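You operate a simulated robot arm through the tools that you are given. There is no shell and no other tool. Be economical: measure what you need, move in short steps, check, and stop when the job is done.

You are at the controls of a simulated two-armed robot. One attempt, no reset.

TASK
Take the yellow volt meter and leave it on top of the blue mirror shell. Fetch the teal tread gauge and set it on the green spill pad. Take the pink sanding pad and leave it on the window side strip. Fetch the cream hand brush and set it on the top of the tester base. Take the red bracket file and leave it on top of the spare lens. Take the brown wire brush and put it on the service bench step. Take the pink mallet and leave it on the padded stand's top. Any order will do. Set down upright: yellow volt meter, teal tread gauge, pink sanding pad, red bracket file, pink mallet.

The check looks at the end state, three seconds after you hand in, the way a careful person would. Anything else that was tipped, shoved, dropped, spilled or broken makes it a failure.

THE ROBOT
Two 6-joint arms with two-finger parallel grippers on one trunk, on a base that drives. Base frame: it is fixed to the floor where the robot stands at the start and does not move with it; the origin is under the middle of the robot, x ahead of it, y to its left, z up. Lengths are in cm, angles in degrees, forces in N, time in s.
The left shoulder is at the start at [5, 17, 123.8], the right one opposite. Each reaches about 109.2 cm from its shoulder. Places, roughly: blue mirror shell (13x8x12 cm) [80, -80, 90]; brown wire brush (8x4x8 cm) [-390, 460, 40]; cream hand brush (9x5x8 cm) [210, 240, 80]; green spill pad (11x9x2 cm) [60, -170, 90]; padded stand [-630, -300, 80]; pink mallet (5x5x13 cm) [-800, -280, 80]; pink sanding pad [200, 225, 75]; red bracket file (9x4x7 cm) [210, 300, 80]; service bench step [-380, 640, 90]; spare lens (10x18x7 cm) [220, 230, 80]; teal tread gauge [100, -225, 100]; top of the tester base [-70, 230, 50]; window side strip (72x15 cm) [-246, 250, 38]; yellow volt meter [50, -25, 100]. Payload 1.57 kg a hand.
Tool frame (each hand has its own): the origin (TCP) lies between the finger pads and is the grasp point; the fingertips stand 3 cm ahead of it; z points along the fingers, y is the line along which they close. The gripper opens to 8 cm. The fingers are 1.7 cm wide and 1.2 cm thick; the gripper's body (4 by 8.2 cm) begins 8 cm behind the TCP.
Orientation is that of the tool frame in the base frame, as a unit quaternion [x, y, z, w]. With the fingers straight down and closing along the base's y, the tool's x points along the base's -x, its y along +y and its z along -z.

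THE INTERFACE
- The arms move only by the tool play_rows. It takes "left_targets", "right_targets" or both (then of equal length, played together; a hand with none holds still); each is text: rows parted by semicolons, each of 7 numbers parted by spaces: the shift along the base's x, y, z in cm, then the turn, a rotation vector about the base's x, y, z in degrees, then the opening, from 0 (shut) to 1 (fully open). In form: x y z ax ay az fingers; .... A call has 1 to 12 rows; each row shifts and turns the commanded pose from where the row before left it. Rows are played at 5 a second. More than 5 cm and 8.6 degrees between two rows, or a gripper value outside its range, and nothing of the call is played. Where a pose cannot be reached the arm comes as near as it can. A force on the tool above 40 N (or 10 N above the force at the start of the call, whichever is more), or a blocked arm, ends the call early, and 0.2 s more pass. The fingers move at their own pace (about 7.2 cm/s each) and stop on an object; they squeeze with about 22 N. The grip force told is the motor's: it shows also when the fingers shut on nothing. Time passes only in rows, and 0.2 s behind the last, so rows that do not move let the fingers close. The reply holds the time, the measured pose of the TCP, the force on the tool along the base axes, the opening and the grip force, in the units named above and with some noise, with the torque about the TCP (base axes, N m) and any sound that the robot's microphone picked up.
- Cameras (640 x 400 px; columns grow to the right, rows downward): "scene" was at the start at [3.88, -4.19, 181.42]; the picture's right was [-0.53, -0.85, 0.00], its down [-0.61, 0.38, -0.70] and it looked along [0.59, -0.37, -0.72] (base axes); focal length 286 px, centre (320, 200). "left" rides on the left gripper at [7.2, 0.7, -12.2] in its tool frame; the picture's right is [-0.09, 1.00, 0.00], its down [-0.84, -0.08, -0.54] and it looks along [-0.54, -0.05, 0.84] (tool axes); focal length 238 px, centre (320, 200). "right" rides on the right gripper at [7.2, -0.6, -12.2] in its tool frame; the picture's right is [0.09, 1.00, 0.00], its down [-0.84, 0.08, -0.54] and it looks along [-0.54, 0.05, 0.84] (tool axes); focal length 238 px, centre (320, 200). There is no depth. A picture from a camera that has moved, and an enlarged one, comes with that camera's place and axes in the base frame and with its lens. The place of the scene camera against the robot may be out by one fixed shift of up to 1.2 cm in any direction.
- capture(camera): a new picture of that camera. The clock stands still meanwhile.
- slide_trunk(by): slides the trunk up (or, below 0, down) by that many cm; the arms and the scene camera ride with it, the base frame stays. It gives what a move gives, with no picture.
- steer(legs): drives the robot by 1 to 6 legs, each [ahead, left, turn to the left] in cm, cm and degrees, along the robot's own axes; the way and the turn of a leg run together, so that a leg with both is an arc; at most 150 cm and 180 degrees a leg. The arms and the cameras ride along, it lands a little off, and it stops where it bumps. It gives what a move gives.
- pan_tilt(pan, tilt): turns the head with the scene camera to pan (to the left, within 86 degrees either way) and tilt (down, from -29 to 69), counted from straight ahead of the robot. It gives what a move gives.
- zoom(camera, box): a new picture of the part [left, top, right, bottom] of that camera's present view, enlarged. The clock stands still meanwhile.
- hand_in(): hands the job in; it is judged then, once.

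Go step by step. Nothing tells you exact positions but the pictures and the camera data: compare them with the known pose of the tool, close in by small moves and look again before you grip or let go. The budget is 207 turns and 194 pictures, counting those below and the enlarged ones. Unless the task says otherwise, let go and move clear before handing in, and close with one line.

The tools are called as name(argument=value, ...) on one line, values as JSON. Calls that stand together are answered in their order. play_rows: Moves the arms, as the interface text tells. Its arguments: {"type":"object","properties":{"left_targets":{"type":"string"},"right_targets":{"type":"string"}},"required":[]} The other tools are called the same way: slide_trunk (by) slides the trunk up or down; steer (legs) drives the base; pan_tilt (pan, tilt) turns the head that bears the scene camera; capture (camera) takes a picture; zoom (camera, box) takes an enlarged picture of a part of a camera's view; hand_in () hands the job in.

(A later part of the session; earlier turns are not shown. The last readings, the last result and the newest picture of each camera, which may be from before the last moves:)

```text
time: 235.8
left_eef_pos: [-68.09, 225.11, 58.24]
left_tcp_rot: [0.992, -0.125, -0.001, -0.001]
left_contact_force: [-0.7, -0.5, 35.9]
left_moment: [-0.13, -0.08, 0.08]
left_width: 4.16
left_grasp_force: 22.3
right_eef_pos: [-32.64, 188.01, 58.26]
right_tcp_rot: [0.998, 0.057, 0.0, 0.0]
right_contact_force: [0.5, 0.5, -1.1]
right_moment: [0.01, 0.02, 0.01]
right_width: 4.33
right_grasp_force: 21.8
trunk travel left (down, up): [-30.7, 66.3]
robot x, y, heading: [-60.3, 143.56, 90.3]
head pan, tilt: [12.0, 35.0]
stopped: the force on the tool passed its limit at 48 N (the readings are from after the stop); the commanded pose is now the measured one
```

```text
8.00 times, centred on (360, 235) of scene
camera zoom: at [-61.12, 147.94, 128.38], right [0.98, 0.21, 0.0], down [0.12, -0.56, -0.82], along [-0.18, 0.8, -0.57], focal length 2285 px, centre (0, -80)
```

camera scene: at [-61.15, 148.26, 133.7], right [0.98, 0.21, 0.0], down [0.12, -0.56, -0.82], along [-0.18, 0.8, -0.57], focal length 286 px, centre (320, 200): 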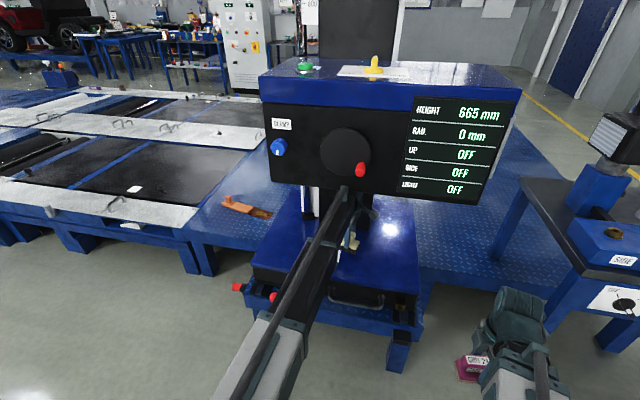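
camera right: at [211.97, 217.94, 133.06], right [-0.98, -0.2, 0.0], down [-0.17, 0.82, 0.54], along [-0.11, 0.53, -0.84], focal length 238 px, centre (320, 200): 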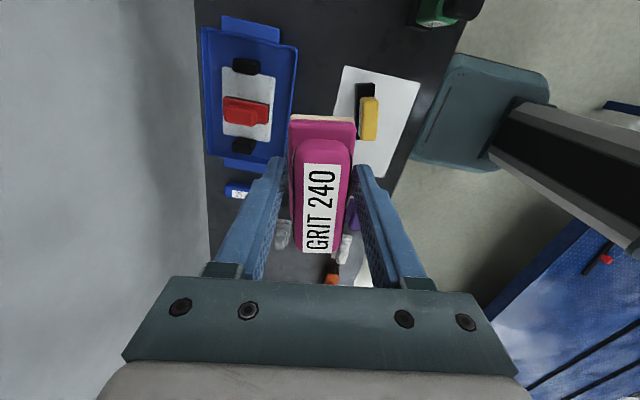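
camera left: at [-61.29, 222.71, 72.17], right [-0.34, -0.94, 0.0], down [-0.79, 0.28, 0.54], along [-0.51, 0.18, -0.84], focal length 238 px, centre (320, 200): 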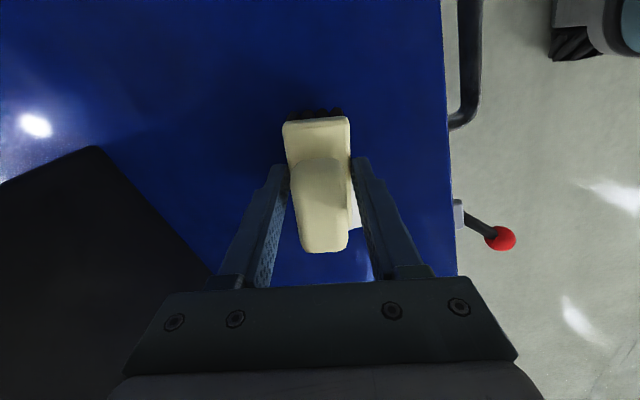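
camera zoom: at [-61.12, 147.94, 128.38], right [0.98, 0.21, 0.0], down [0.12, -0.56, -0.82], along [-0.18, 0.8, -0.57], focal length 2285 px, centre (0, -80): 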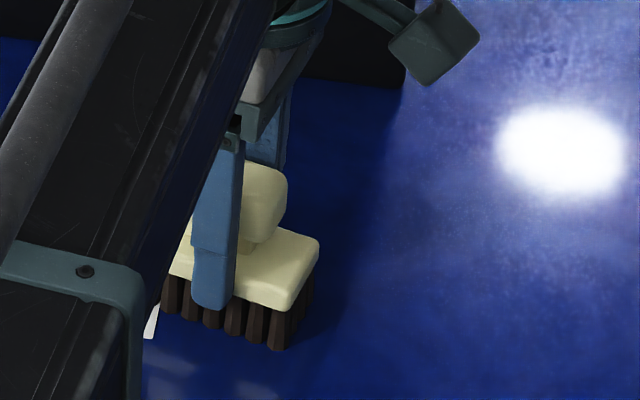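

Pressed on firmly enough. Ease up, release, rise just 6 cm (head above), then withdraw.

slide_trunk(by=0.4)

play_rows(left_targets="0 0 0 0 0 0 0.6;0 0 0 0 0 0 0.8;0 0 0 0 0 0 0.8;0 0 0 0 0 0 0.8")

slide_trunk(by=6.2)

capture(camera="left")

zoom(camera="scene", box=[290, 170, 410, 260])

```text
time: 236.4
left_eef_pos: [-68.13, 225.2, 58.43]
left_tcp_rot: [0.992, -0.126, -0.002, 0.0]
left_contact_force: [-0.2, 0.6, -1.4]
left_moment: [0.02, -0.01, -0.01]
left_width: 4.14
left_grasp_force: 21.9
right_eef_pos: [-32.46, 188.14, 58.49]
right_tcp_rot: [0.998, 0.058, 0.0, 0.002]
right_contact_force: [-0.7, 0.0, -1.3]
right_moment: [-0.01, 0.0, 0.0]
right_width: 4.36
right_grasp_force: 22.4
trunk travel left (down, up): [-31.1, 65.9]
robot x, y, heading: [-60.3, 143.8, 90.3]
head pan, tilt: [12.0, 35.0]
```

```text
time: 237.4
left_eef_pos: [-68.04, 225.24, 58.53]
left_tcp_rot: [0.992, -0.126, -0.002, 0.0]
left_contact_force: [0.5, 0.3, 0.3]
left_moment: [0.02, 0.02, -0.04]
left_width: 6.39
left_grasp_force: 0.1
right_eef_pos: [-32.51, 188.2, 58.61]
right_tcp_rot: [0.998, 0.058, 0.001, 0.001]
right_contact_force: [-0.2, 0.1, -1.6]
right_moment: [0.01, -0.02, -0.01]
right_width: 4.34
right_grasp_force: 22.6
trunk travel left (down, up): [-31.1, 65.9]
robot x, y, heading: [-60.39, 143.77, 90.2]
head pan, tilt: [12.0, 35.0]
```

```text
time: 238.4
left_eef_pos: [-68.16, 225.23, 64.59]
left_tcp_rot: [0.992, -0.125, -0.002, 0.0]
left_contact_force: [0.2, 1.0, -0.9]
left_moment: [0.01, -0.01, -0.02]
left_width: 6.38
left_grasp_force: 0.1
right_eef_pos: [-32.39, 188.25, 64.66]
right_tcp_rot: [0.998, 0.058, 0.001, 0.001]
right_contact_force: [0.4, -0.4, -0.4]
right_moment: [-0.01, -0.01, -0.02]
right_width: 4.32
right_grasp_force: 22.2
trunk travel left (down, up): [-37.3, 59.7]
robot x, y, heading: [-60.53, 143.56, 90.6]
head pan, tilt: [12.0, 35.0]
```

```text
88 pictures are left
camera left: at [-61.29, 222.74, 76.81], right [-0.34, -0.94, 0.0], down [-0.79, 0.28, 0.54], along [-0.51, 0.18, -0.84], focal length 238 px, centre (320, 200)
```

left: 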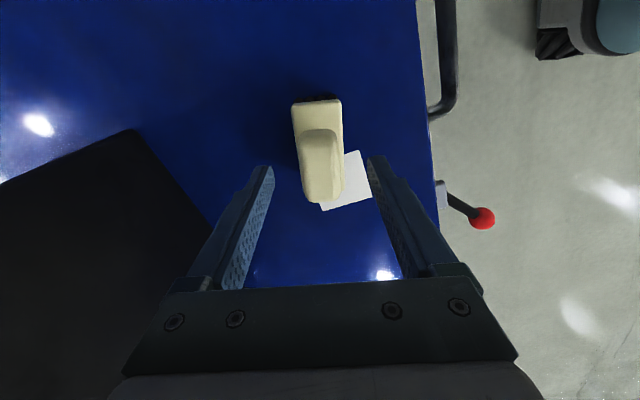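

```text
4.44 times, centred on (350, 215) of scene
camera zoom: at [-61.17, 148.37, 134.9], right [0.98, 0.21, 0.0], down [0.12, -0.56, -0.82], along [-0.18, 0.8, -0.57], focal length 1269 px, centre (187, 133)
```

zoom: 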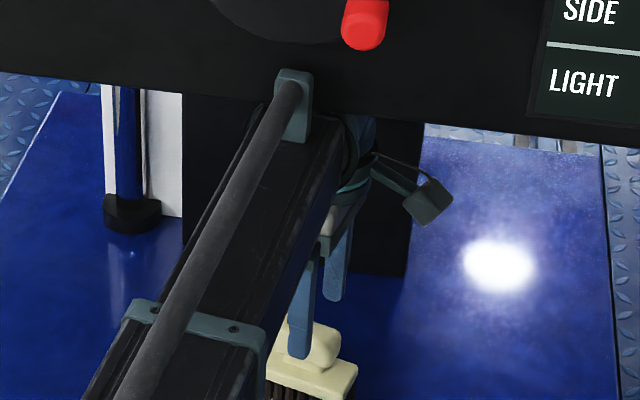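

I slide out sideways along the brush's length (+x), fingers straddling it, before pulling back toward the robot.

play_rows(left_targets="0 0 0 0 0 0 1;0 0 0 0 0 0 1;4.5 0.4 0 0 0 0 1;4.5 0.4 0 0 0 0 1;4.5 0.4 0 0 0 0 1;0 -4.8 0 0 0 0 1;0 -4.8 0 0 0 0 1;0 -4.8 0 0 0 0 1;0 -4.8 0 0 0 0 1;0 -4.8 0 0 0 0 1;0 -4.8 0 0 0 0 1;0 -4.8 0 0 0 0 1")

steer(legs=[[-30, 0, 0]])

capture(camera="scene")

```text
time: 241.0
left_eef_pos: [-54.36, 192.57, 64.74]
left_tcp_rot: [0.992, -0.125, -0.001, 0.0]
left_contact_force: [0.6, 0.6, 0.0]
left_moment: [-0.04, 0.02, -0.02]
left_width: 7.99
left_grasp_force: 0.1
right_eef_pos: [-32.45, 188.16, 64.78]
right_tcp_rot: [0.998, 0.057, 0.0, 0.001]
right_contact_force: [0.2, -0.3, -2.1]
right_moment: [-0.03, 0.01, -0.03]
right_width: 4.32
right_grasp_force: 22.1
trunk travel left (down, up): [-37.3, 59.7]
robot x, y, heading: [-60.21, 143.59, 90.3]
head pan, tilt: [12.0, 35.0]
```

```text
time: 243.0
left_eef_pos: [-54.21, 162.67, 64.71]
left_tcp_rot: [0.992, -0.126, -0.002, -0.001]
left_contact_force: [0.1, -0.2, -0.2]
left_moment: [0.0, 0.0, 0.01]
left_width: 8.0
left_grasp_force: 0.1
right_eef_pos: [-32.41, 157.96, 64.75]
right_tcp_rot: [0.998, 0.057, 0.0, 0.002]
right_contact_force: [-0.5, -0.2, -0.6]
right_moment: [-0.03, -0.01, 0.01]
right_width: 4.32
right_grasp_force: 22.0
trunk travel left (down, up): [-37.3, 59.7]
robot x, y, heading: [-60.28, 113.45, 90.2]
head pan, tilt: [12.0, 35.0]
```

```text
86 pictures are left
camera scene: at [-60.97, 118.18, 134.95], right [0.98, 0.21, 0.0], down [0.12, -0.56, -0.82], along [-0.17, 0.8, -0.57], focal length 286 px, centre (320, 200)
```

scene: 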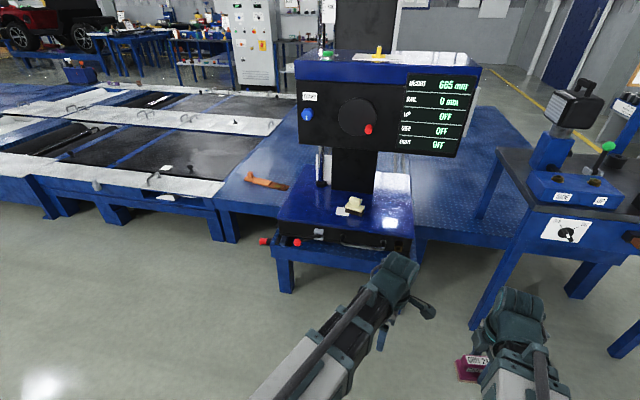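

Brush stands on the tester base. Next: the strip around [-246,250,38]; I drive left along the platform and look.

steer(legs=[[0, 150, 0], [0, 20, 0]])

slide_trunk(by=30)

pan_tilt(pan=0, tilt=32)

capture(camera="scene")

```text
time: 251.7
left_eef_pos: [-224.54, 162.75, 64.68]
left_tcp_rot: [0.991, -0.133, -0.003, 0.0]
left_contact_force: [0.0, 0.4, -0.2]
left_moment: [-0.01, 0.01, -0.01]
left_width: 8.01
left_grasp_force: 0.1
right_eef_pos: [-202.78, 157.91, 64.7]
right_tcp_rot: [0.999, 0.051, -0.001, 0.002]
right_contact_force: [-0.1, 0.4, -1.3]
right_moment: [-0.03, 0.0, -0.03]
right_width: 4.37
right_grasp_force: 21.8
trunk travel left (down, up): [-37.3, 59.7]
robot x, y, heading: [-231.58, 113.62, 89.4]
head pan, tilt: [12.0, 35.0]
```

```text
time: 254.7
left_eef_pos: [-224.45, 162.88, 94.79]
left_tcp_rot: [0.991, -0.133, -0.001, 0.0]
left_contact_force: [-0.6, -0.2, 0.1]
left_moment: [0.01, 0.0, 0.02]
left_width: 7.99
left_grasp_force: 0.0
right_eef_pos: [-202.76, 157.9, 94.67]
right_tcp_rot: [0.999, 0.05, 0.0, 0.001]
right_contact_force: [-0.6, -0.7, -1.6]
right_moment: [-0.02, -0.01, 0.03]
right_width: 4.36
right_grasp_force: 22.4
trunk travel left (down, up): [-67.3, 29.7]
robot x, y, heading: [-231.16, 113.58, 89.4]
head pan, tilt: [12.0, 35.0]
```

```text
time: 255.4
left_eef_pos: [-224.65, 162.76, 94.72]
left_tcp_rot: [0.991, -0.133, -0.002, 0.0]
left_contact_force: [-0.7, -0.6, 0.0]
left_moment: [0.01, -0.02, -0.02]
left_width: 8.01
left_grasp_force: 0.1
right_eef_pos: [-202.82, 157.98, 94.66]
right_tcp_rot: [0.999, 0.05, 0.001, 0.002]
right_contact_force: [-0.3, 0.8, -0.5]
right_moment: [-0.03, -0.01, 0.0]
right_width: 4.33
right_grasp_force: 21.8
trunk travel left (down, up): [-67.3, 29.7]
robot x, y, heading: [-231.17, 113.68, 89.9]
head pan, tilt: [0.0, 32.0]
```

```text
85 pictures are left
camera scene: at [-230.22, 118.78, 165.41], right [1.0, -0.01, 0.0], down [0.0, -0.53, -0.85], along [0.01, 0.85, -0.53], focal length 286 px, centre (320, 200)
```

scene: 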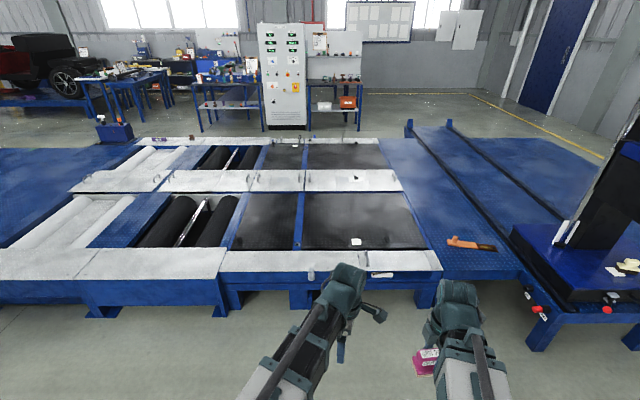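

zoom(camera="scene", box=[180, 220, 460, 300])

zoom(camera="scene", box=[60, 130, 440, 290])

```text
2.29 times, centred on (320, 260) of scene
camera zoom: at [-230.22, 118.78, 165.41], right [1.0, -0.01, 0.0], down [0.0, -0.53, -0.85], along [0.01, 0.85, -0.53], focal length 653 px, centre (320, 63)
```

zoom: 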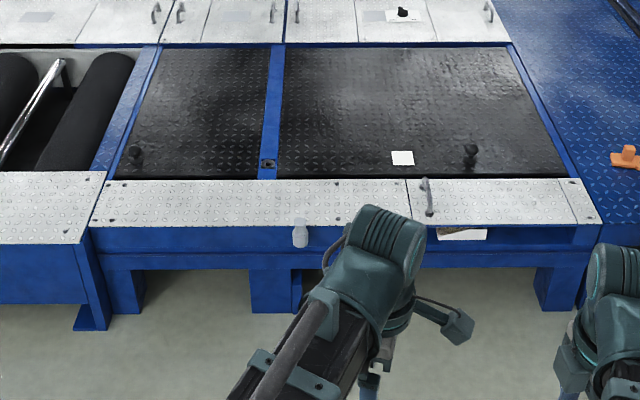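

```text
1.68 times, centred on (250, 210) of scene
camera zoom: at [-230.22, 118.78, 165.41], right [1.0, -0.01, 0.0], down [0.0, -0.53, -0.85], along [0.01, 0.85, -0.53], focal length 481 px, centre (438, 183)
```

zoom: 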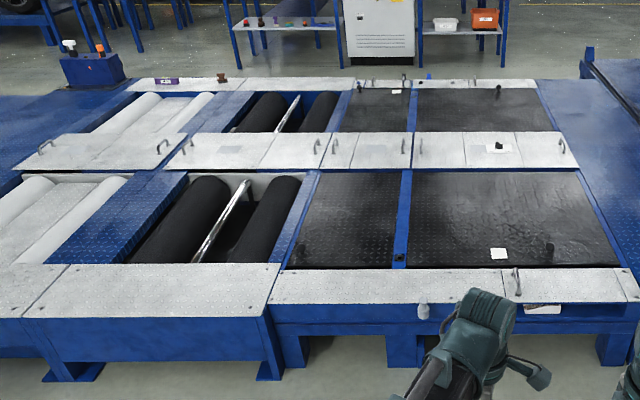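

The target strip is the front board section x≈-282…-210, y≈244…260, z≈38. I swing the empty left hand aside and drive so the right arm faces it.

play_rows(left_targets="-4.8 0.5 0 0 0 0 1;-4.8 0.5 0 0 0 0 1;-4.8 0 0 0 0 0 1;-4.8 0 0 0 0 0 1;-4.8 0 0 0 0 0 1;-4.8 0 0 0 0 0 1;-4.8 -1 0 0 0 0 1;-4.8 -1 0 0 0 0 1;-4.8 -2 0 0 0 0 0.5;-4.8 -2 0 0 0 0 0.5;-4 -2 0 0 0 0 0.5")

steer(legs=[[0, 31, 0], [60, 0, 0]])

pan_tilt(pan=-8, tilt=50)

capture(camera="scene")

capture(camera="right")

```text
refused: row 9 steps farther than a row can; nothing moved
```

```text
time: 260.6
left_eef_pos: [-255.44, 224.23, 94.65]
left_tcp_rot: [0.992, -0.127, -0.002, 0.0]
left_contact_force: [0.4, -0.7, 0.4]
left_moment: [0.0, -0.04, -0.04]
left_width: 8.01
left_grasp_force: 0.1
right_eef_pos: [-233.61, 219.61, 94.78]
right_tcp_rot: [0.998, 0.056, -0.001, 0.002]
right_contact_force: [0.3, -0.3, -0.8]
right_moment: [0.03, 0.01, 0.01]
right_width: 4.31
right_grasp_force: 22.2
trunk travel left (down, up): [-67.3, 29.7]
robot x, y, heading: [-261.32, 175.39, 89.9]
head pan, tilt: [0.0, 32.0]
```

```text
time: 261.4
left_eef_pos: [-255.43, 224.13, 94.69]
left_tcp_rot: [0.992, -0.127, -0.002, 0.0]
left_contact_force: [-0.8, 0.4, 0.4]
left_moment: [-0.03, 0.01, -0.03]
left_width: 7.99
left_grasp_force: 0.0
right_eef_pos: [-233.58, 219.62, 94.84]
right_tcp_rot: [0.998, 0.056, 0.0, 0.002]
right_contact_force: [-1.1, -0.7, -1.6]
right_moment: [0.01, 0.01, 0.01]
right_width: 4.35
right_grasp_force: 22.3
trunk travel left (down, up): [-67.3, 29.7]
robot x, y, heading: [-261.27, 174.94, 90.0]
head pan, tilt: [-8.0, 50.0]
```

```text
82 pictures are left
camera scene: at [-259.45, 178.76, 162.78], right [0.99, -0.14, 0.0], down [-0.1, -0.76, -0.64], along [0.09, 0.64, -0.77], focal length 286 px, centre (320, 200)
```

scene: 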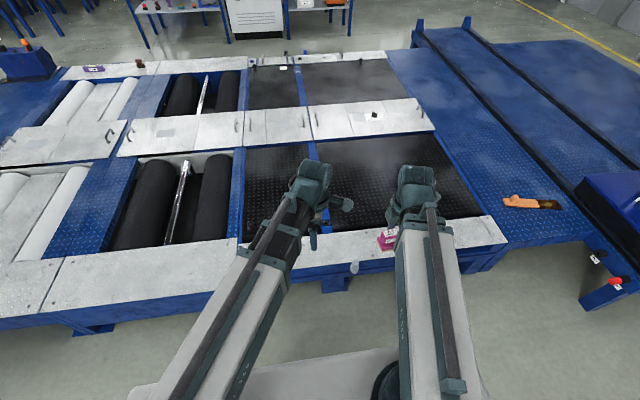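

```text
81 pictures are left
camera right: at [-226.58, 221.15, 106.82], right [0.2, -0.98, 0.0], down [-0.82, -0.17, 0.54], along [-0.53, -0.11, -0.84], focal length 238 px, centre (320, 200)
```

right: 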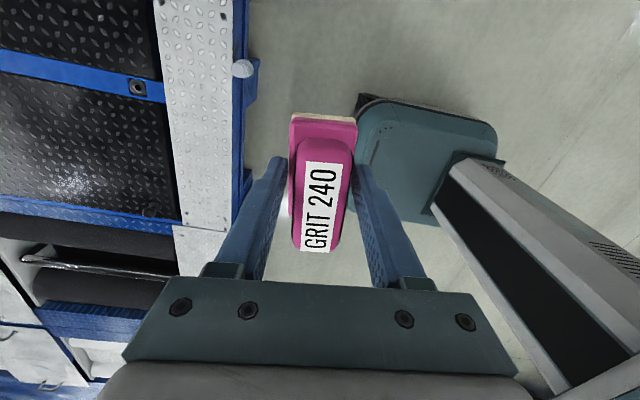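

play_rows(left_targets="-4.8 0.5 0 0 0 0 1;-4.8 0.5 0 0 0 0 1;-4.8 0 0 0 0 0 1;-4.8 0 0 0 0 0 1;-4.8 0 0 0 0 0 1;-4.8 0 0 0 0 0 1;-4.6 -1 0 0 0 0 1;-4.6 -1 0 0 0 0 1;-4.4 -2 0 0 0 0 0.5;-4.4 -2 0 0 0 0 0.5;-4 -2 0 0 0 0 0.5", right_targets="-1.55 4 0 0 0 0 0;-1.55 4 0 0 0 0 0;-1.55 4 0 0 0 0 0;-1.55 4 0 0 0 0 0;-1.55 4 0 0 0 0 0;-1.55 4 0 0 0 0 0;-1.55 4 0 0 0 0 0;-1.55 4 0 0 0 0 0;0 0 0 0 0 0 0;0 0 0 0 0 0 0;0 0 0 0 0 0 0")

slide_trunk(by=-38)

capture(camera="scene")

capture(camera="right")

```text
time: 263.8
left_eef_pos: [-306.11, 217.12, 94.89]
left_tcp_rot: [0.992, -0.128, -0.002, 0.0]
left_contact_force: [0.8, -0.1, 0.5]
left_moment: [0.01, 0.0, 0.0]
left_width: 4.02
left_grasp_force: 0.0
right_eef_pos: [-245.82, 251.41, 94.81]
right_tcp_rot: [0.998, 0.056, 0.0, 0.002]
right_contact_force: [-0.4, 0.1, -0.1]
right_moment: [0.02, 0.0, 0.02]
right_width: 4.33
right_grasp_force: 22.0
trunk travel left (down, up): [-67.3, 29.7]
robot x, y, heading: [-261.44, 174.74, 90.1]
head pan, tilt: [-8.0, 50.0]
```

```text
time: 267.4
left_eef_pos: [-306.16, 217.09, 56.69]
left_tcp_rot: [0.992, -0.127, -0.002, 0.0]
left_contact_force: [-0.2, 0.4, -0.4]
left_moment: [-0.05, 0.04, -0.04]
left_width: 4.0
left_grasp_force: 0.0
right_eef_pos: [-245.91, 251.25, 56.8]
right_tcp_rot: [0.998, 0.057, 0.0, 0.002]
right_contact_force: [-0.2, -0.1, -1.2]
right_moment: [-0.03, 0.0, -0.02]
right_width: 4.35
right_grasp_force: 21.8
trunk travel left (down, up): [-29.3, 67.7]
robot x, y, heading: [-261.56, 175.02, 90.2]
head pan, tilt: [-8.0, 50.0]
```

```text
80 pictures are left
camera scene: at [-259.46, 178.76, 124.78], right [0.99, -0.14, 0.0], down [-0.1, -0.76, -0.64], along [0.09, 0.64, -0.77], focal length 286 px, centre (320, 200)
```

scene: 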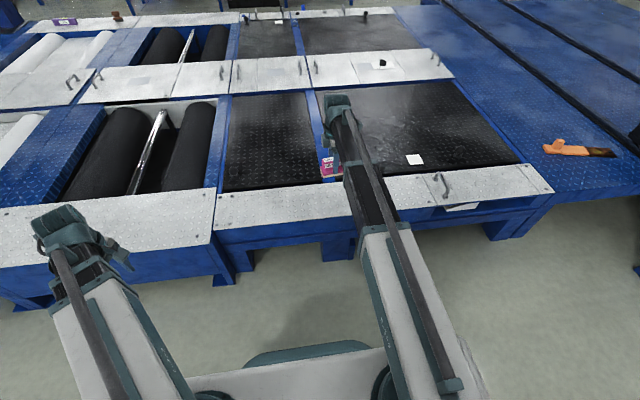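

```text
79 pictures are left
camera right: at [-238.82, 253.05, 68.82], right [0.2, -0.98, 0.0], down [-0.82, -0.17, 0.54], along [-0.53, -0.11, -0.84], focal length 238 px, centre (320, 200)
```

right: 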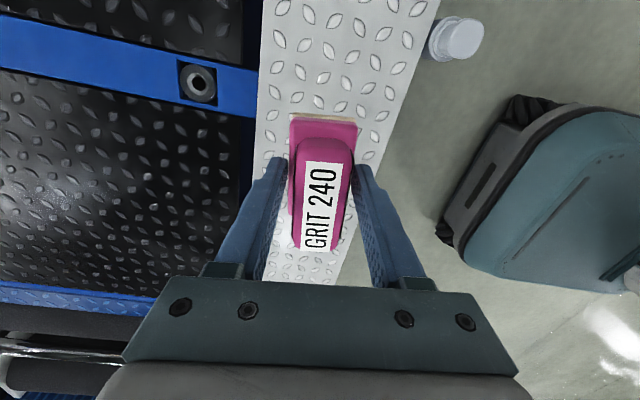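

slide_trunk(by=-11)

capture(camera="right")

zoom(camera="scene", box=[280, 60, 420, 200])

```text
time: 268.9
left_eef_pos: [-306.28, 217.17, 45.69]
left_tcp_rot: [0.992, -0.128, -0.001, 0.0]
left_contact_force: [0.2, -0.8, 0.5]
left_moment: [0.03, -0.01, 0.03]
left_width: 4.01
left_grasp_force: 0.0
right_eef_pos: [-245.83, 251.36, 45.64]
right_tcp_rot: [0.998, 0.056, 0.0, 0.003]
right_contact_force: [0.0, 0.1, -1.4]
right_moment: [-0.02, -0.02, 0.01]
right_width: 4.37
right_grasp_force: 22.5
trunk travel left (down, up): [-18.3, 78.7]
robot x, y, heading: [-261.21, 175.1, 90.2]
head pan, tilt: [-8.0, 50.0]
```

```text
78 pictures are left
camera right: at [-238.82, 253.05, 57.82], right [0.2, -0.98, 0.0], down [-0.82, -0.17, 0.54], along [-0.53, -0.11, -0.84], focal length 238 px, centre (320, 200)
```

right: 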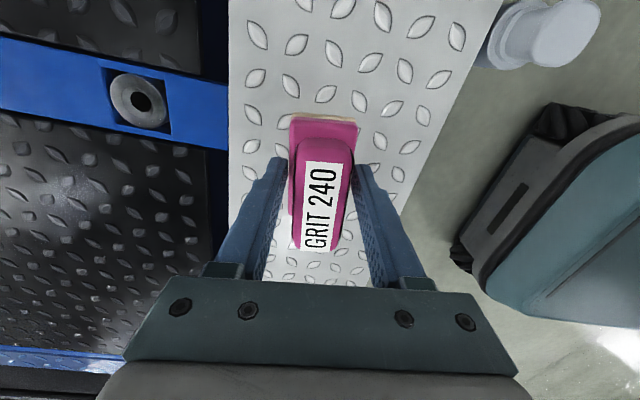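

```text
2.86 times, centred on (350, 130) of scene
camera zoom: at [-259.46, 178.76, 113.78], right [0.99, -0.14, 0.0], down [-0.1, -0.76, -0.64], along [0.09, 0.64, -0.77], focal length 816 px, centre (234, 400)
```

zoom: 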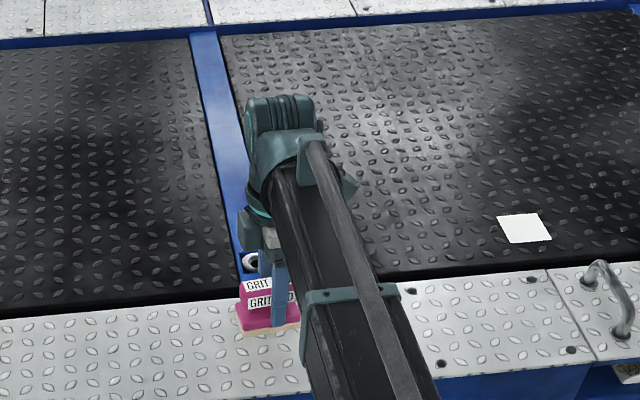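

slide_trunk(by=-1.2)

slide_trunk(by=-0.5)

slide_trunk(by=-0.4)

slide_trunk(by=-0.3)

zoom(camera="scene", box=[310, 120, 370, 180])

```text
time: 269.4
left_eef_pos: [-305.99, 217.29, 44.59]
left_tcp_rot: [0.992, -0.127, -0.002, 0.0]
left_contact_force: [0.7, -0.1, -0.2]
left_moment: [-0.02, -0.01, 0.04]
left_width: 3.98
left_grasp_force: 0.1
right_eef_pos: [-245.78, 251.6, 44.5]
right_tcp_rot: [0.998, 0.055, 0.001, 0.002]
right_contact_force: [0.0, 0.5, -1.3]
right_moment: [0.02, -0.05, -0.01]
right_width: 4.35
right_grasp_force: 21.9
trunk travel left (down, up): [-17.1, 79.9]
robot x, y, heading: [-261.7, 174.95, 90.4]
head pan, tilt: [-8.0, 50.0]
```

```text
time: 270.0
left_eef_pos: [-306.05, 217.12, 44.01]
left_tcp_rot: [0.992, -0.128, -0.001, -0.001]
left_contact_force: [0.2, -0.4, 0.2]
left_moment: [0.02, 0.01, 0.04]
left_width: 4.0
left_grasp_force: 0.0
right_eef_pos: [-245.82, 251.49, 43.99]
right_tcp_rot: [0.998, 0.057, 0.0, 0.001]
right_contact_force: [0.3, 0.1, -1.7]
right_moment: [-0.02, 0.01, 0.0]
right_width: 4.33
right_grasp_force: 22.0
trunk travel left (down, up): [-16.6, 80.4]
robot x, y, heading: [-261.57, 174.87, 90.3]
head pan, tilt: [-8.0, 50.0]
```

```text
time: 270.5
left_eef_pos: [-306.1, 217.3, 43.67]
left_tcp_rot: [0.992, -0.128, -0.001, -0.001]
left_contact_force: [-0.1, -0.2, 0.5]
left_moment: [0.02, 0.02, 0.0]
left_width: 4.0
left_grasp_force: 0.0
right_eef_pos: [-245.74, 251.35, 43.57]
right_tcp_rot: [0.998, 0.056, 0.0, 0.001]
right_contact_force: [-0.6, -0.1, -1.1]
right_moment: [-0.04, -0.01, 0.0]
right_width: 4.34
right_grasp_force: 22.3
trunk travel left (down, up): [-16.2, 80.8]
robot x, y, heading: [-261.3, 174.86, 90.2]
head pan, tilt: [-8.0, 50.0]
```

```text
time: 271.0
left_eef_pos: [-305.98, 217.24, 43.38]
left_tcp_rot: [0.992, -0.127, -0.001, 0.0]
left_contact_force: [0.2, -0.4, -0.3]
left_moment: [0.03, 0.02, -0.01]
left_width: 4.0
left_grasp_force: 0.1
right_eef_pos: [-245.89, 251.44, 43.44]
right_tcp_rot: [0.998, 0.056, 0.0, 0.002]
right_contact_force: [-0.2, -0.3, -1.0]
right_moment: [0.01, -0.03, -0.03]
right_width: 4.36
right_grasp_force: 22.2
trunk travel left (down, up): [-15.9, 81.1]
robot x, y, heading: [-261.11, 174.82, 90.3]
head pan, tilt: [-8.0, 50.0]
```

```text
6.67 times, centred on (340, 150) of scene
camera zoom: at [-259.46, 178.76, 111.37], right [0.99, -0.14, 0.0], down [-0.1, -0.76, -0.64], along [0.09, 0.64, -0.77], focal length 1904 px, centre (187, 533)
```

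zoom: 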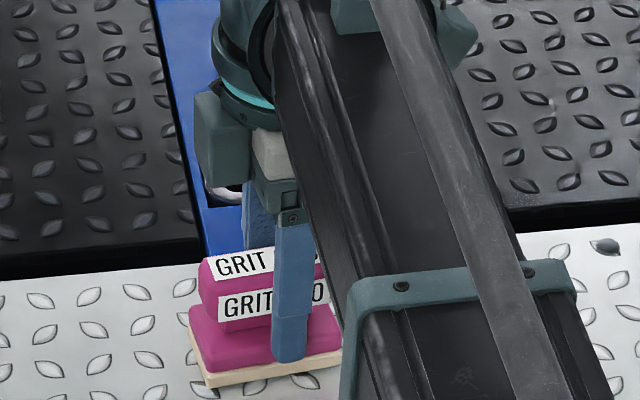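

slide_trunk(by=-0.3)

slide_trunk(by=-0.3)

slide_trunk(by=-0.3)

zoom(camera="scene", box=[310, 120, 370, 180])

```text
time: 271.6
left_eef_pos: [-306.13, 217.17, 43.03]
left_tcp_rot: [0.992, -0.127, -0.002, -0.001]
left_contact_force: [-1.1, 0.5, -0.5]
left_moment: [0.0, 0.01, 0.03]
left_width: 3.98
left_grasp_force: 0.2
right_eef_pos: [-245.77, 251.47, 43.08]
right_tcp_rot: [0.998, 0.056, 0.0, 0.001]
right_contact_force: [0.7, 0.6, 2.0]
right_moment: [0.05, 0.12, -0.02]
right_width: 4.35
right_grasp_force: 22.0
trunk travel left (down, up): [-15.6, 81.4]
robot x, y, heading: [-261.29, 174.87, 90.4]
head pan, tilt: [-8.0, 50.0]
```

```text
time: 272.1
left_eef_pos: [-306.03, 217.16, 42.81]
left_tcp_rot: [0.992, -0.127, -0.001, -0.001]
left_contact_force: [-0.7, 0.1, 0.1]
left_moment: [-0.01, -0.01, 0.02]
left_width: 4.03
left_grasp_force: 0.1
right_eef_pos: [-245.85, 251.53, 42.91]
right_tcp_rot: [0.998, 0.056, 0.0, 0.001]
right_contact_force: [-0.1, 3.3, 17.4]
right_moment: [0.08, -0.04, 0.02]
right_width: 4.37
right_grasp_force: 22.0
trunk travel left (down, up): [-15.3, 81.7]
robot x, y, heading: [-261.71, 174.95, 90.2]
head pan, tilt: [-8.0, 50.0]
```

```text
time: 272.6
left_eef_pos: [-306.24, 217.17, 42.43]
left_tcp_rot: [0.992, -0.128, -0.002, -0.001]
left_contact_force: [-0.4, 0.1, 0.6]
left_moment: [-0.01, 0.02, 0.0]
left_width: 4.0
left_grasp_force: 0.0
right_eef_pos: [-245.84, 251.27, 42.58]
right_tcp_rot: [0.998, 0.056, 0.0, 0.001]
right_contact_force: [-0.4, 1.7, 17.5]
right_moment: [0.15, -0.05, -0.03]
right_width: 4.35
right_grasp_force: 22.4
trunk travel left (down, up): [-15.0, 82.0]
robot x, y, heading: [-261.82, 175.27, 90.2]
head pan, tilt: [-8.0, 50.0]
```

```text
6.67 times, centred on (340, 150) of scene
camera zoom: at [-259.49, 178.64, 110.48], right [0.99, -0.14, 0.0], down [-0.1, -0.76, -0.64], along [0.09, 0.64, -0.77], focal length 1904 px, centre (187, 533)
```

zoom: 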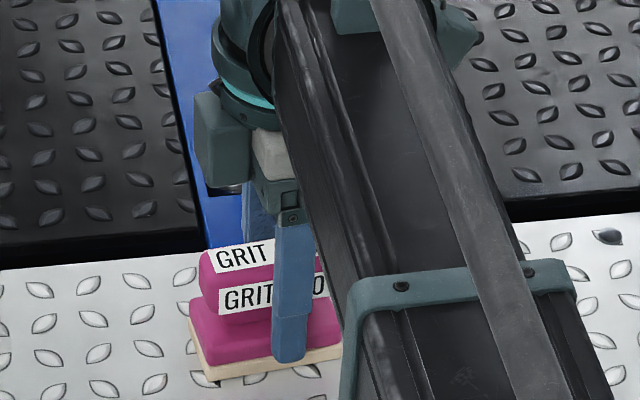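

Contact. Ease up, release, rise.

slide_trunk(by=0.4)

play_rows(right_targets="0 0 0 0 0 0 0.65;0 0 0 0 0 0 0.85;0 0 0 0 0 0 0.85;0 0 0 0 0 0 0.85")

slide_trunk(by=30)

capture(camera="right")

pan_tilt(pan=35, tilt=25)

capture(camera="scene")

```text
time: 273.1
left_eef_pos: [-306.13, 217.14, 42.79]
left_tcp_rot: [0.992, -0.127, -0.002, 0.0]
left_contact_force: [-1.0, -0.7, 0.3]
left_moment: [-0.03, 0.01, -0.02]
left_width: 3.99
left_grasp_force: 0.0
right_eef_pos: [-245.82, 251.45, 42.85]
right_tcp_rot: [0.998, 0.056, 0.001, 0.001]
right_contact_force: [0.0, 0.2, -1.1]
right_moment: [0.0, 0.0, -0.01]
right_width: 4.34
right_grasp_force: 21.6
trunk travel left (down, up): [-15.4, 81.6]
robot x, y, heading: [-261.61, 175.04, 90.2]
head pan, tilt: [-8.0, 50.0]
```

```text
time: 274.1
left_eef_pos: [-306.03, 217.08, 42.78]
left_tcp_rot: [0.992, -0.127, -0.001, -0.001]
left_contact_force: [-0.5, -0.1, -0.5]
left_moment: [0.02, -0.01, -0.01]
left_width: 4.0
left_grasp_force: 0.1
right_eef_pos: [-245.85, 251.39, 42.81]
right_tcp_rot: [0.998, 0.056, 0.001, 0.002]
right_contact_force: [0.4, 0.2, -0.3]
right_moment: [-0.03, -0.03, 0.0]
right_width: 6.8
right_grasp_force: 0.1
trunk travel left (down, up): [-15.4, 81.6]
robot x, y, heading: [-261.6, 174.88, 90.2]
head pan, tilt: [-8.0, 50.0]
```

```text
time: 277.1
left_eef_pos: [-306.14, 217.18, 72.83]
left_tcp_rot: [0.992, -0.127, -0.003, 0.0]
left_contact_force: [0.3, -0.6, -0.5]
left_moment: [0.03, -0.01, -0.03]
left_width: 4.0
left_grasp_force: 0.0
right_eef_pos: [-245.8, 251.49, 72.88]
right_tcp_rot: [0.998, 0.055, -0.001, 0.001]
right_contact_force: [-0.6, 0.0, 0.2]
right_moment: [0.02, -0.04, 0.01]
right_width: 6.8
right_grasp_force: 0.1
trunk travel left (down, up): [-45.4, 51.6]
robot x, y, heading: [-261.51, 175.07, 90.1]
head pan, tilt: [-8.0, 50.0]
```

```text
74 pictures are left
camera right: at [-238.82, 253.05, 84.92], right [0.2, -0.98, 0.0], down [-0.82, -0.17, 0.54], along [-0.53, -0.11, -0.84], focal length 238 px, centre (320, 200)
```

right: 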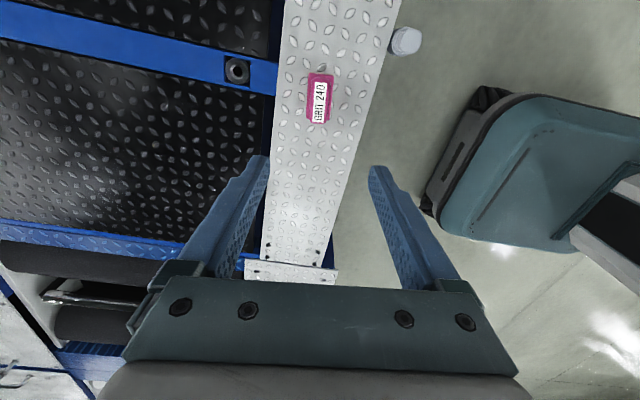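

```text
time: 278.2
left_eef_pos: [-306.1, 217.29, 72.8]
left_tcp_rot: [0.992, -0.128, -0.002, 0.0]
left_contact_force: [-0.3, -0.2, 0.2]
left_moment: [0.04, -0.01, -0.02]
left_width: 4.0
left_grasp_force: 0.0
right_eef_pos: [-245.85, 251.45, 72.76]
right_tcp_rot: [0.998, 0.056, 0.0, 0.002]
right_contact_force: [-0.1, 1.2, -0.2]
right_moment: [-0.01, -0.02, 0.01]
right_width: 6.81
right_grasp_force: 0.1
trunk travel left (down, up): [-45.4, 51.6]
robot x, y, heading: [-261.7, 175.04, 90.4]
head pan, tilt: [35.0, 25.0]
```

```text
73 pictures are left
camera scene: at [-265.81, 178.66, 144.62], right [0.82, 0.58, 0.0], down [0.24, -0.35, -0.91], along [-0.52, 0.74, -0.42], focal length 286 px, centre (320, 200)
```

scene: 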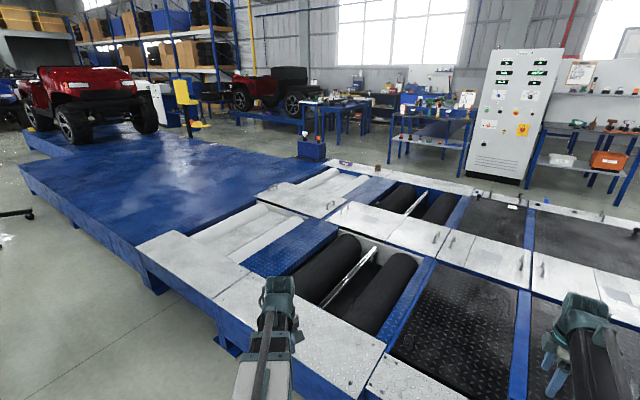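

Pink pad stands on the strip. The wire brush lies on the platform's back strip and its bench is behind, so I must go around the right end. Tuck arms, raise, and drive.

play_rows(right_targets="1.5 -4 0 0 0 0 1;1.5 -4 0 0 0 0 1;1.5 -4 0 0 0 0 1;1.5 -4 0 0 0 0 1;1.5 -4 0 0 0 0 1;1.5 -4 0 0 0 0 1;1.5 -4 0 0 0 0 1;1.5 -4 0 0 0 0 1", left_targets="4 1 0 0 0 0 1;4 1 0 0 0 0 1;4 1 0 0 0 0 1;4 1 0 0 0 0 1;0 0 0 0 0 0 1;0 0 0 0 0 0 1;0 0 0 0 0 0 1;0 0 0 0 0 0 1")

slide_trunk(by=40)

steer(legs=[[-55, 0, 0], [0, -130, 0], [0, -130, 0], [0, -130, 0]])

pan_tilt(pan=0, tilt=22)

capture(camera="scene")

```text
time: 280.0
left_eef_pos: [-290.17, 221.17, 72.85]
left_tcp_rot: [0.992, -0.128, -0.001, 0.0]
left_contact_force: [0.1, -0.2, -0.6]
left_moment: [-0.01, -0.02, -0.03]
left_width: 8.0
left_grasp_force: 0.0
right_eef_pos: [-233.81, 219.4, 72.85]
right_tcp_rot: [0.998, 0.056, 0.0, 0.002]
right_contact_force: [0.5, 1.3, -0.2]
right_moment: [-0.01, 0.04, -0.03]
right_width: 7.97
right_grasp_force: 0.0
trunk travel left (down, up): [-45.4, 51.6]
robot x, y, heading: [-261.2, 175.05, 90.1]
head pan, tilt: [35.0, 25.0]
```

```text
time: 283.9
left_eef_pos: [-290.14, 221.1, 112.85]
left_tcp_rot: [0.992, -0.128, -0.002, 0.0]
left_contact_force: [0.0, 1.2, 0.0]
left_moment: [0.02, 0.0, 0.03]
left_width: 7.98
left_grasp_force: 0.0
right_eef_pos: [-233.82, 219.4, 112.79]
right_tcp_rot: [0.998, 0.057, 0.0, 0.002]
right_contact_force: [0.5, 0.2, 0.0]
right_moment: [-0.03, 0.04, -0.01]
right_width: 7.99
right_grasp_force: 0.1
trunk travel left (down, up): [-85.4, 11.6]
robot x, y, heading: [-261.93, 175.04, 90.2]
head pan, tilt: [35.0, 25.0]
```

```text
time: 305.4
left_eef_pos: [99.49, 167.41, 112.84]
left_tcp_rot: [0.993, -0.122, -0.001, 0.0]
left_contact_force: [0.2, 0.2, 0.7]
left_moment: [0.01, 0.01, 0.01]
left_width: 7.98
left_grasp_force: 0.0
right_eef_pos: [155.73, 166.36, 112.79]
right_tcp_rot: [0.998, 0.062, -0.001, 0.002]
right_contact_force: [0.0, 0.1, -0.7]
right_moment: [-0.02, 0.0, 0.0]
right_width: 8.0
right_grasp_force: 0.0
trunk travel left (down, up): [-85.4, 11.6]
robot x, y, heading: [128.64, 121.47, 91.0]
head pan, tilt: [35.0, 25.0]
```

```text
time: 306.5
left_eef_pos: [99.45, 167.42, 112.78]
left_tcp_rot: [0.993, -0.121, -0.002, -0.001]
left_contact_force: [-0.4, 0.1, 0.2]
left_moment: [0.0, 0.01, 0.01]
left_width: 8.03
left_grasp_force: 0.1
right_eef_pos: [155.55, 166.44, 112.83]
right_tcp_rot: [0.998, 0.062, 0.0, 0.002]
right_contact_force: [0.1, 0.0, -0.1]
right_moment: [0.02, 0.0, 0.04]
right_width: 8.0
right_grasp_force: 0.1
trunk travel left (down, up): [-85.4, 11.6]
robot x, y, heading: [128.43, 121.94, 90.9]
head pan, tilt: [0.0, 22.0]
```

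```text
72 pictures are left
camera scene: at [129.5, 127.07, 185.11], right [1.0, 0.02, 0.0], down [0.01, -0.37, -0.93], along [-0.02, 0.93, -0.37], focal length 286 px, centre (320, 200)
```

scene: 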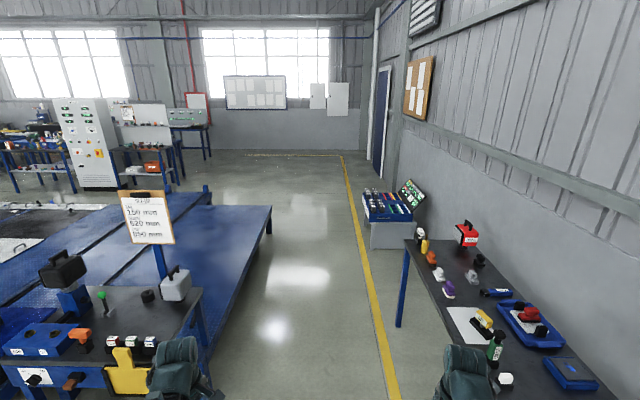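

Corridor is clear. Drive ahead to y≈545, then left along the rear aisle.

steer(legs=[[140, 0, -1], [141, 0, 0], [142, 0, 0]])

pan_tilt(pan=80, tilt=22)

capture(camera="scene")

```text
time: 326.6
left_eef_pos: [99.72, 589.11, 112.7]
left_tcp_rot: [0.991, -0.132, -0.001, 0.0]
left_contact_force: [0.4, 0.2, 0.5]
left_moment: [-0.03, -0.02, 0.0]
left_width: 7.96
left_grasp_force: 0.0
right_eef_pos: [156.05, 586.86, 112.81]
right_tcp_rot: [0.999, 0.051, 0.0, 0.002]
right_contact_force: [0.6, -0.3, 0.3]
right_moment: [0.0, 0.01, 0.0]
right_width: 7.99
right_grasp_force: 0.0
trunk travel left (down, up): [-85.4, 11.6]
robot x, y, heading: [127.82, 542.45, 89.6]
head pan, tilt: [0.0, 22.0]
```

```text
time: 328.2
left_eef_pos: [99.8, 589.08, 112.9]
left_tcp_rot: [0.991, -0.132, -0.002, 0.0]
left_contact_force: [0.3, -0.5, -0.4]
left_moment: [0.0, -0.01, -0.01]
left_width: 7.99
left_grasp_force: 0.1
right_eef_pos: [156.04, 586.74, 112.98]
right_tcp_rot: [0.999, 0.05, 0.0, 0.002]
right_contact_force: [-1.4, -0.8, 0.2]
right_moment: [-0.02, -0.02, -0.02]
right_width: 7.97
right_grasp_force: 0.1
trunk travel left (down, up): [-85.4, 11.6]
robot x, y, heading: [127.89, 542.66, 89.6]
head pan, tilt: [80.0, 22.0]
```

```text
71 pictures are left
camera scene: at [119.73, 540.44, 185.11], right [0.18, 0.98, 0.0], down [0.37, -0.07, -0.93], along [-0.91, 0.17, -0.37], focal length 286 px, centre (320, 200)
```

scene: 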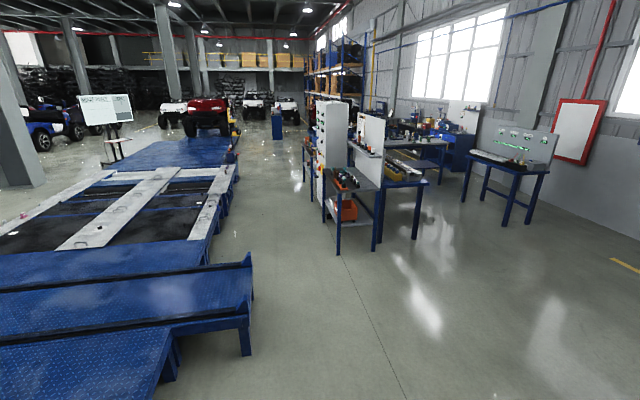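

steer(legs=[[0, 150, 0.4], [0, 150, 0], [0, 150, 0], [0, 50, 0]])

pan_tilt(pan=0, tilt=30)

capture(camera="scene")

```text
time: 337.2
left_eef_pos: [-62.71, 583.29, 112.86]
left_tcp_rot: [0.998, -0.058, -0.001, 0.0]
left_contact_force: [-0.2, 0.7, 0.6]
left_moment: [-0.01, -0.02, 0.01]
left_width: 8.01
left_grasp_force: 0.0
right_eef_pos: [-6.71, 589.37, 112.83]
right_tcp_rot: [0.992, 0.126, 0.001, 0.001]
right_contact_force: [-1.0, -0.3, -0.8]
right_moment: [0.0, -0.02, 0.01]
right_width: 8.03
right_grasp_force: 0.1
trunk travel left (down, up): [-85.4, 11.6]
robot x, y, heading: [-28.05, 541.39, 98.2]
head pan, tilt: [80.0, 22.0]
stopped in leg 2: the robot was blocked; the commanded pose is now the measured one
```

```text
time: 338.7
left_eef_pos: [-62.69, 583.4, 112.75]
left_tcp_rot: [0.998, -0.057, -0.002, 0.0]
left_contact_force: [0.6, -0.6, -0.6]
left_moment: [0.01, -0.01, -0.03]
left_width: 7.97
left_grasp_force: 0.0
right_eef_pos: [-6.67, 589.53, 112.86]
right_tcp_rot: [0.992, 0.125, 0.001, 0.002]
right_contact_force: [0.3, 0.3, -1.2]
right_moment: [0.01, -0.03, 0.01]
right_width: 7.99
right_grasp_force: 0.2
trunk travel left (down, up): [-85.4, 11.6]
robot x, y, heading: [-28.02, 541.7, 98.2]
head pan, tilt: [0.0, 30.0]
```

```text
70 pictures are left
camera scene: at [-27.67, 546.76, 183.83], right [0.99, 0.14, 0.0], down [0.07, -0.49, -0.87], along [-0.12, 0.86, -0.5], focal length 286 px, centre (320, 200)
```

scene: 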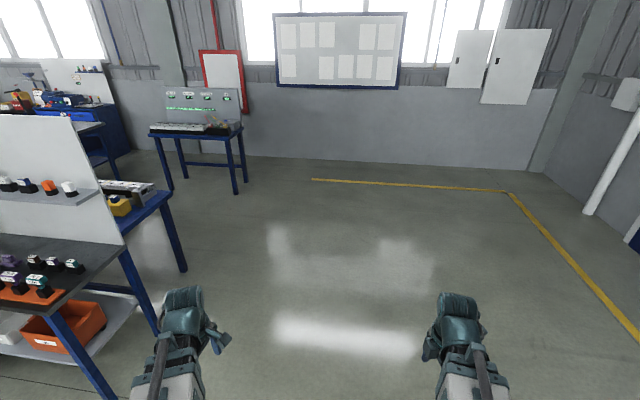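

The base bumped the ramp end that sticks out to y≈517. I back away from it, turn to face −x in the middle of the aisle, and check the ramp.

steer(legs=[[5, -15, 0], [24, 0, 0], [0, 0, 81.8]])

pan_tilt(pan=25, tilt=32)

capture(camera="scene")

```text
time: 344.9
left_eef_pos: [-63.83, 544.43, 112.79]
left_tcp_rot: [0.796, 0.605, -0.002, 0.002]
left_contact_force: [0.8, -0.1, -0.1]
left_moment: [-0.01, -0.04, 0.01]
left_width: 8.01
left_grasp_force: 0.1
right_eef_pos: [-61.02, 600.66, 112.7]
right_tcp_rot: [0.672, 0.74, 0.001, 0.001]
right_contact_force: [0.7, -0.1, 0.4]
right_moment: [0.0, 0.01, 0.04]
right_width: 8.0
right_grasp_force: 0.1
trunk travel left (down, up): [-85.4, 11.6]
robot x, y, heading: [-17.01, 572.55, 179.0]
head pan, tilt: [0.0, 30.0]
```

```text
time: 345.8
left_eef_pos: [-63.83, 544.54, 112.91]
left_tcp_rot: [0.796, 0.605, -0.001, 0.001]
left_contact_force: [-0.2, 0.0, -0.1]
left_moment: [0.01, 0.0, 0.03]
left_width: 7.99
left_grasp_force: 0.0
right_eef_pos: [-61.22, 600.74, 112.95]
right_tcp_rot: [0.673, 0.74, 0.001, 0.001]
right_contact_force: [0.2, -0.4, -0.1]
right_moment: [0.0, -0.02, -0.01]
right_width: 7.98
right_grasp_force: 0.0
trunk travel left (down, up): [-85.4, 11.6]
robot x, y, heading: [-17.09, 572.1, 179.4]
head pan, tilt: [25.0, 32.0]
```

```text
69 pictures are left
camera scene: at [-20.39, 568.66, 183.51], right [-0.41, 0.91, 0.0], down [0.48, 0.22, -0.85], along [-0.77, -0.35, -0.53], focal length 286 px, centre (320, 200)
```

scene: 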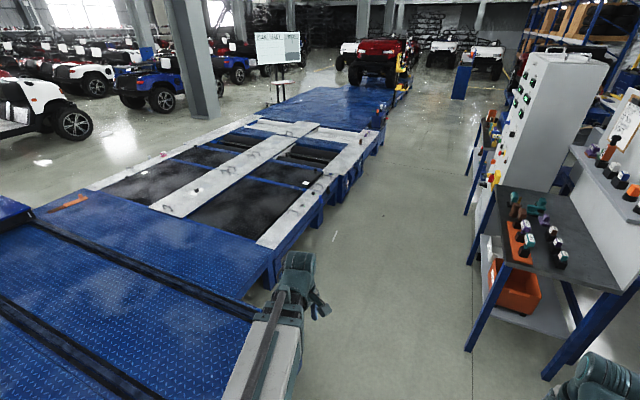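

steer(legs=[[150, 12, 0.6], [150, 10, 0], [56, 5, 0]])

pan_tilt(pan=60, tilt=35)

capture(camera="scene")

pan_tilt(pan=-70, tilt=30)

capture(camera="scene")

```text
refused: leg 1 is longer than a leg can be; nothing moved
```

```text
time: 346.9
left_eef_pos: [-63.82, 544.51, 112.84]
left_tcp_rot: [0.796, 0.605, -0.002, 0.002]
left_contact_force: [0.0, -0.3, -0.7]
left_moment: [0.01, 0.0, 0.0]
left_width: 8.0
left_grasp_force: 0.0
right_eef_pos: [-61.15, 600.59, 112.82]
right_tcp_rot: [0.672, 0.741, 0.001, 0.001]
right_contact_force: [-0.2, 0.7, 0.6]
right_moment: [0.0, -0.01, -0.01]
right_width: 8.01
right_grasp_force: 0.0
trunk travel left (down, up): [-85.4, 11.6]
robot x, y, heading: [-16.98, 572.21, 179.0]
head pan, tilt: [60.0, 35.0]
```

```text
68 pictures are left
camera scene: at [-16.73, 564.77, 183.05], right [-0.86, 0.51, 0.0], down [0.29, 0.49, -0.82], along [-0.42, -0.7, -0.57], focal length 286 px, centre (320, 200)
```

scene: 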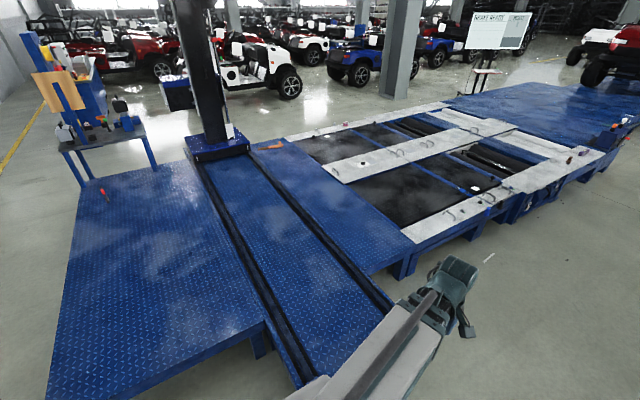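

```text
time: 349.0
left_eef_pos: [-63.9, 544.55, 112.82]
left_tcp_rot: [0.795, 0.606, -0.002, 0.001]
left_contact_force: [0.2, 0.0, -0.2]
left_moment: [0.0, 0.0, -0.03]
left_width: 8.01
left_grasp_force: 0.0
right_eef_pos: [-61.25, 600.77, 112.83]
right_tcp_rot: [0.672, 0.74, 0.001, 0.001]
right_contact_force: [0.1, -0.2, 0.0]
right_moment: [0.02, 0.0, -0.01]
right_width: 7.97
right_grasp_force: 0.0
trunk travel left (down, up): [-85.4, 11.6]
robot x, y, heading: [-17.31, 572.24, 179.1]
head pan, tilt: [-70.0, 30.0]
```

```text
67 pictures are left
camera scene: at [-15.2, 580.87, 183.83], right [0.94, 0.33, 0.0], down [0.17, -0.47, -0.87], along [-0.29, 0.82, -0.5], focal length 286 px, centre (320, 200)
```

scene: 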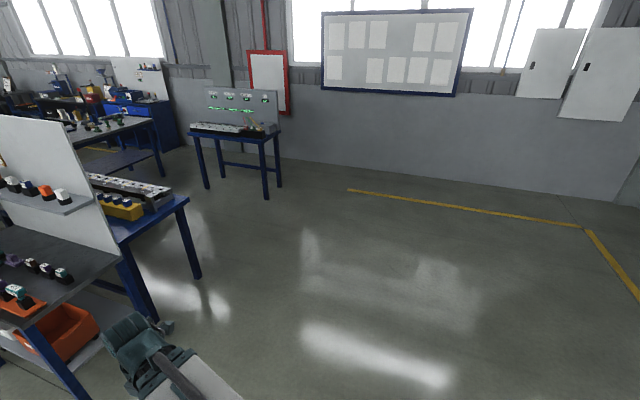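

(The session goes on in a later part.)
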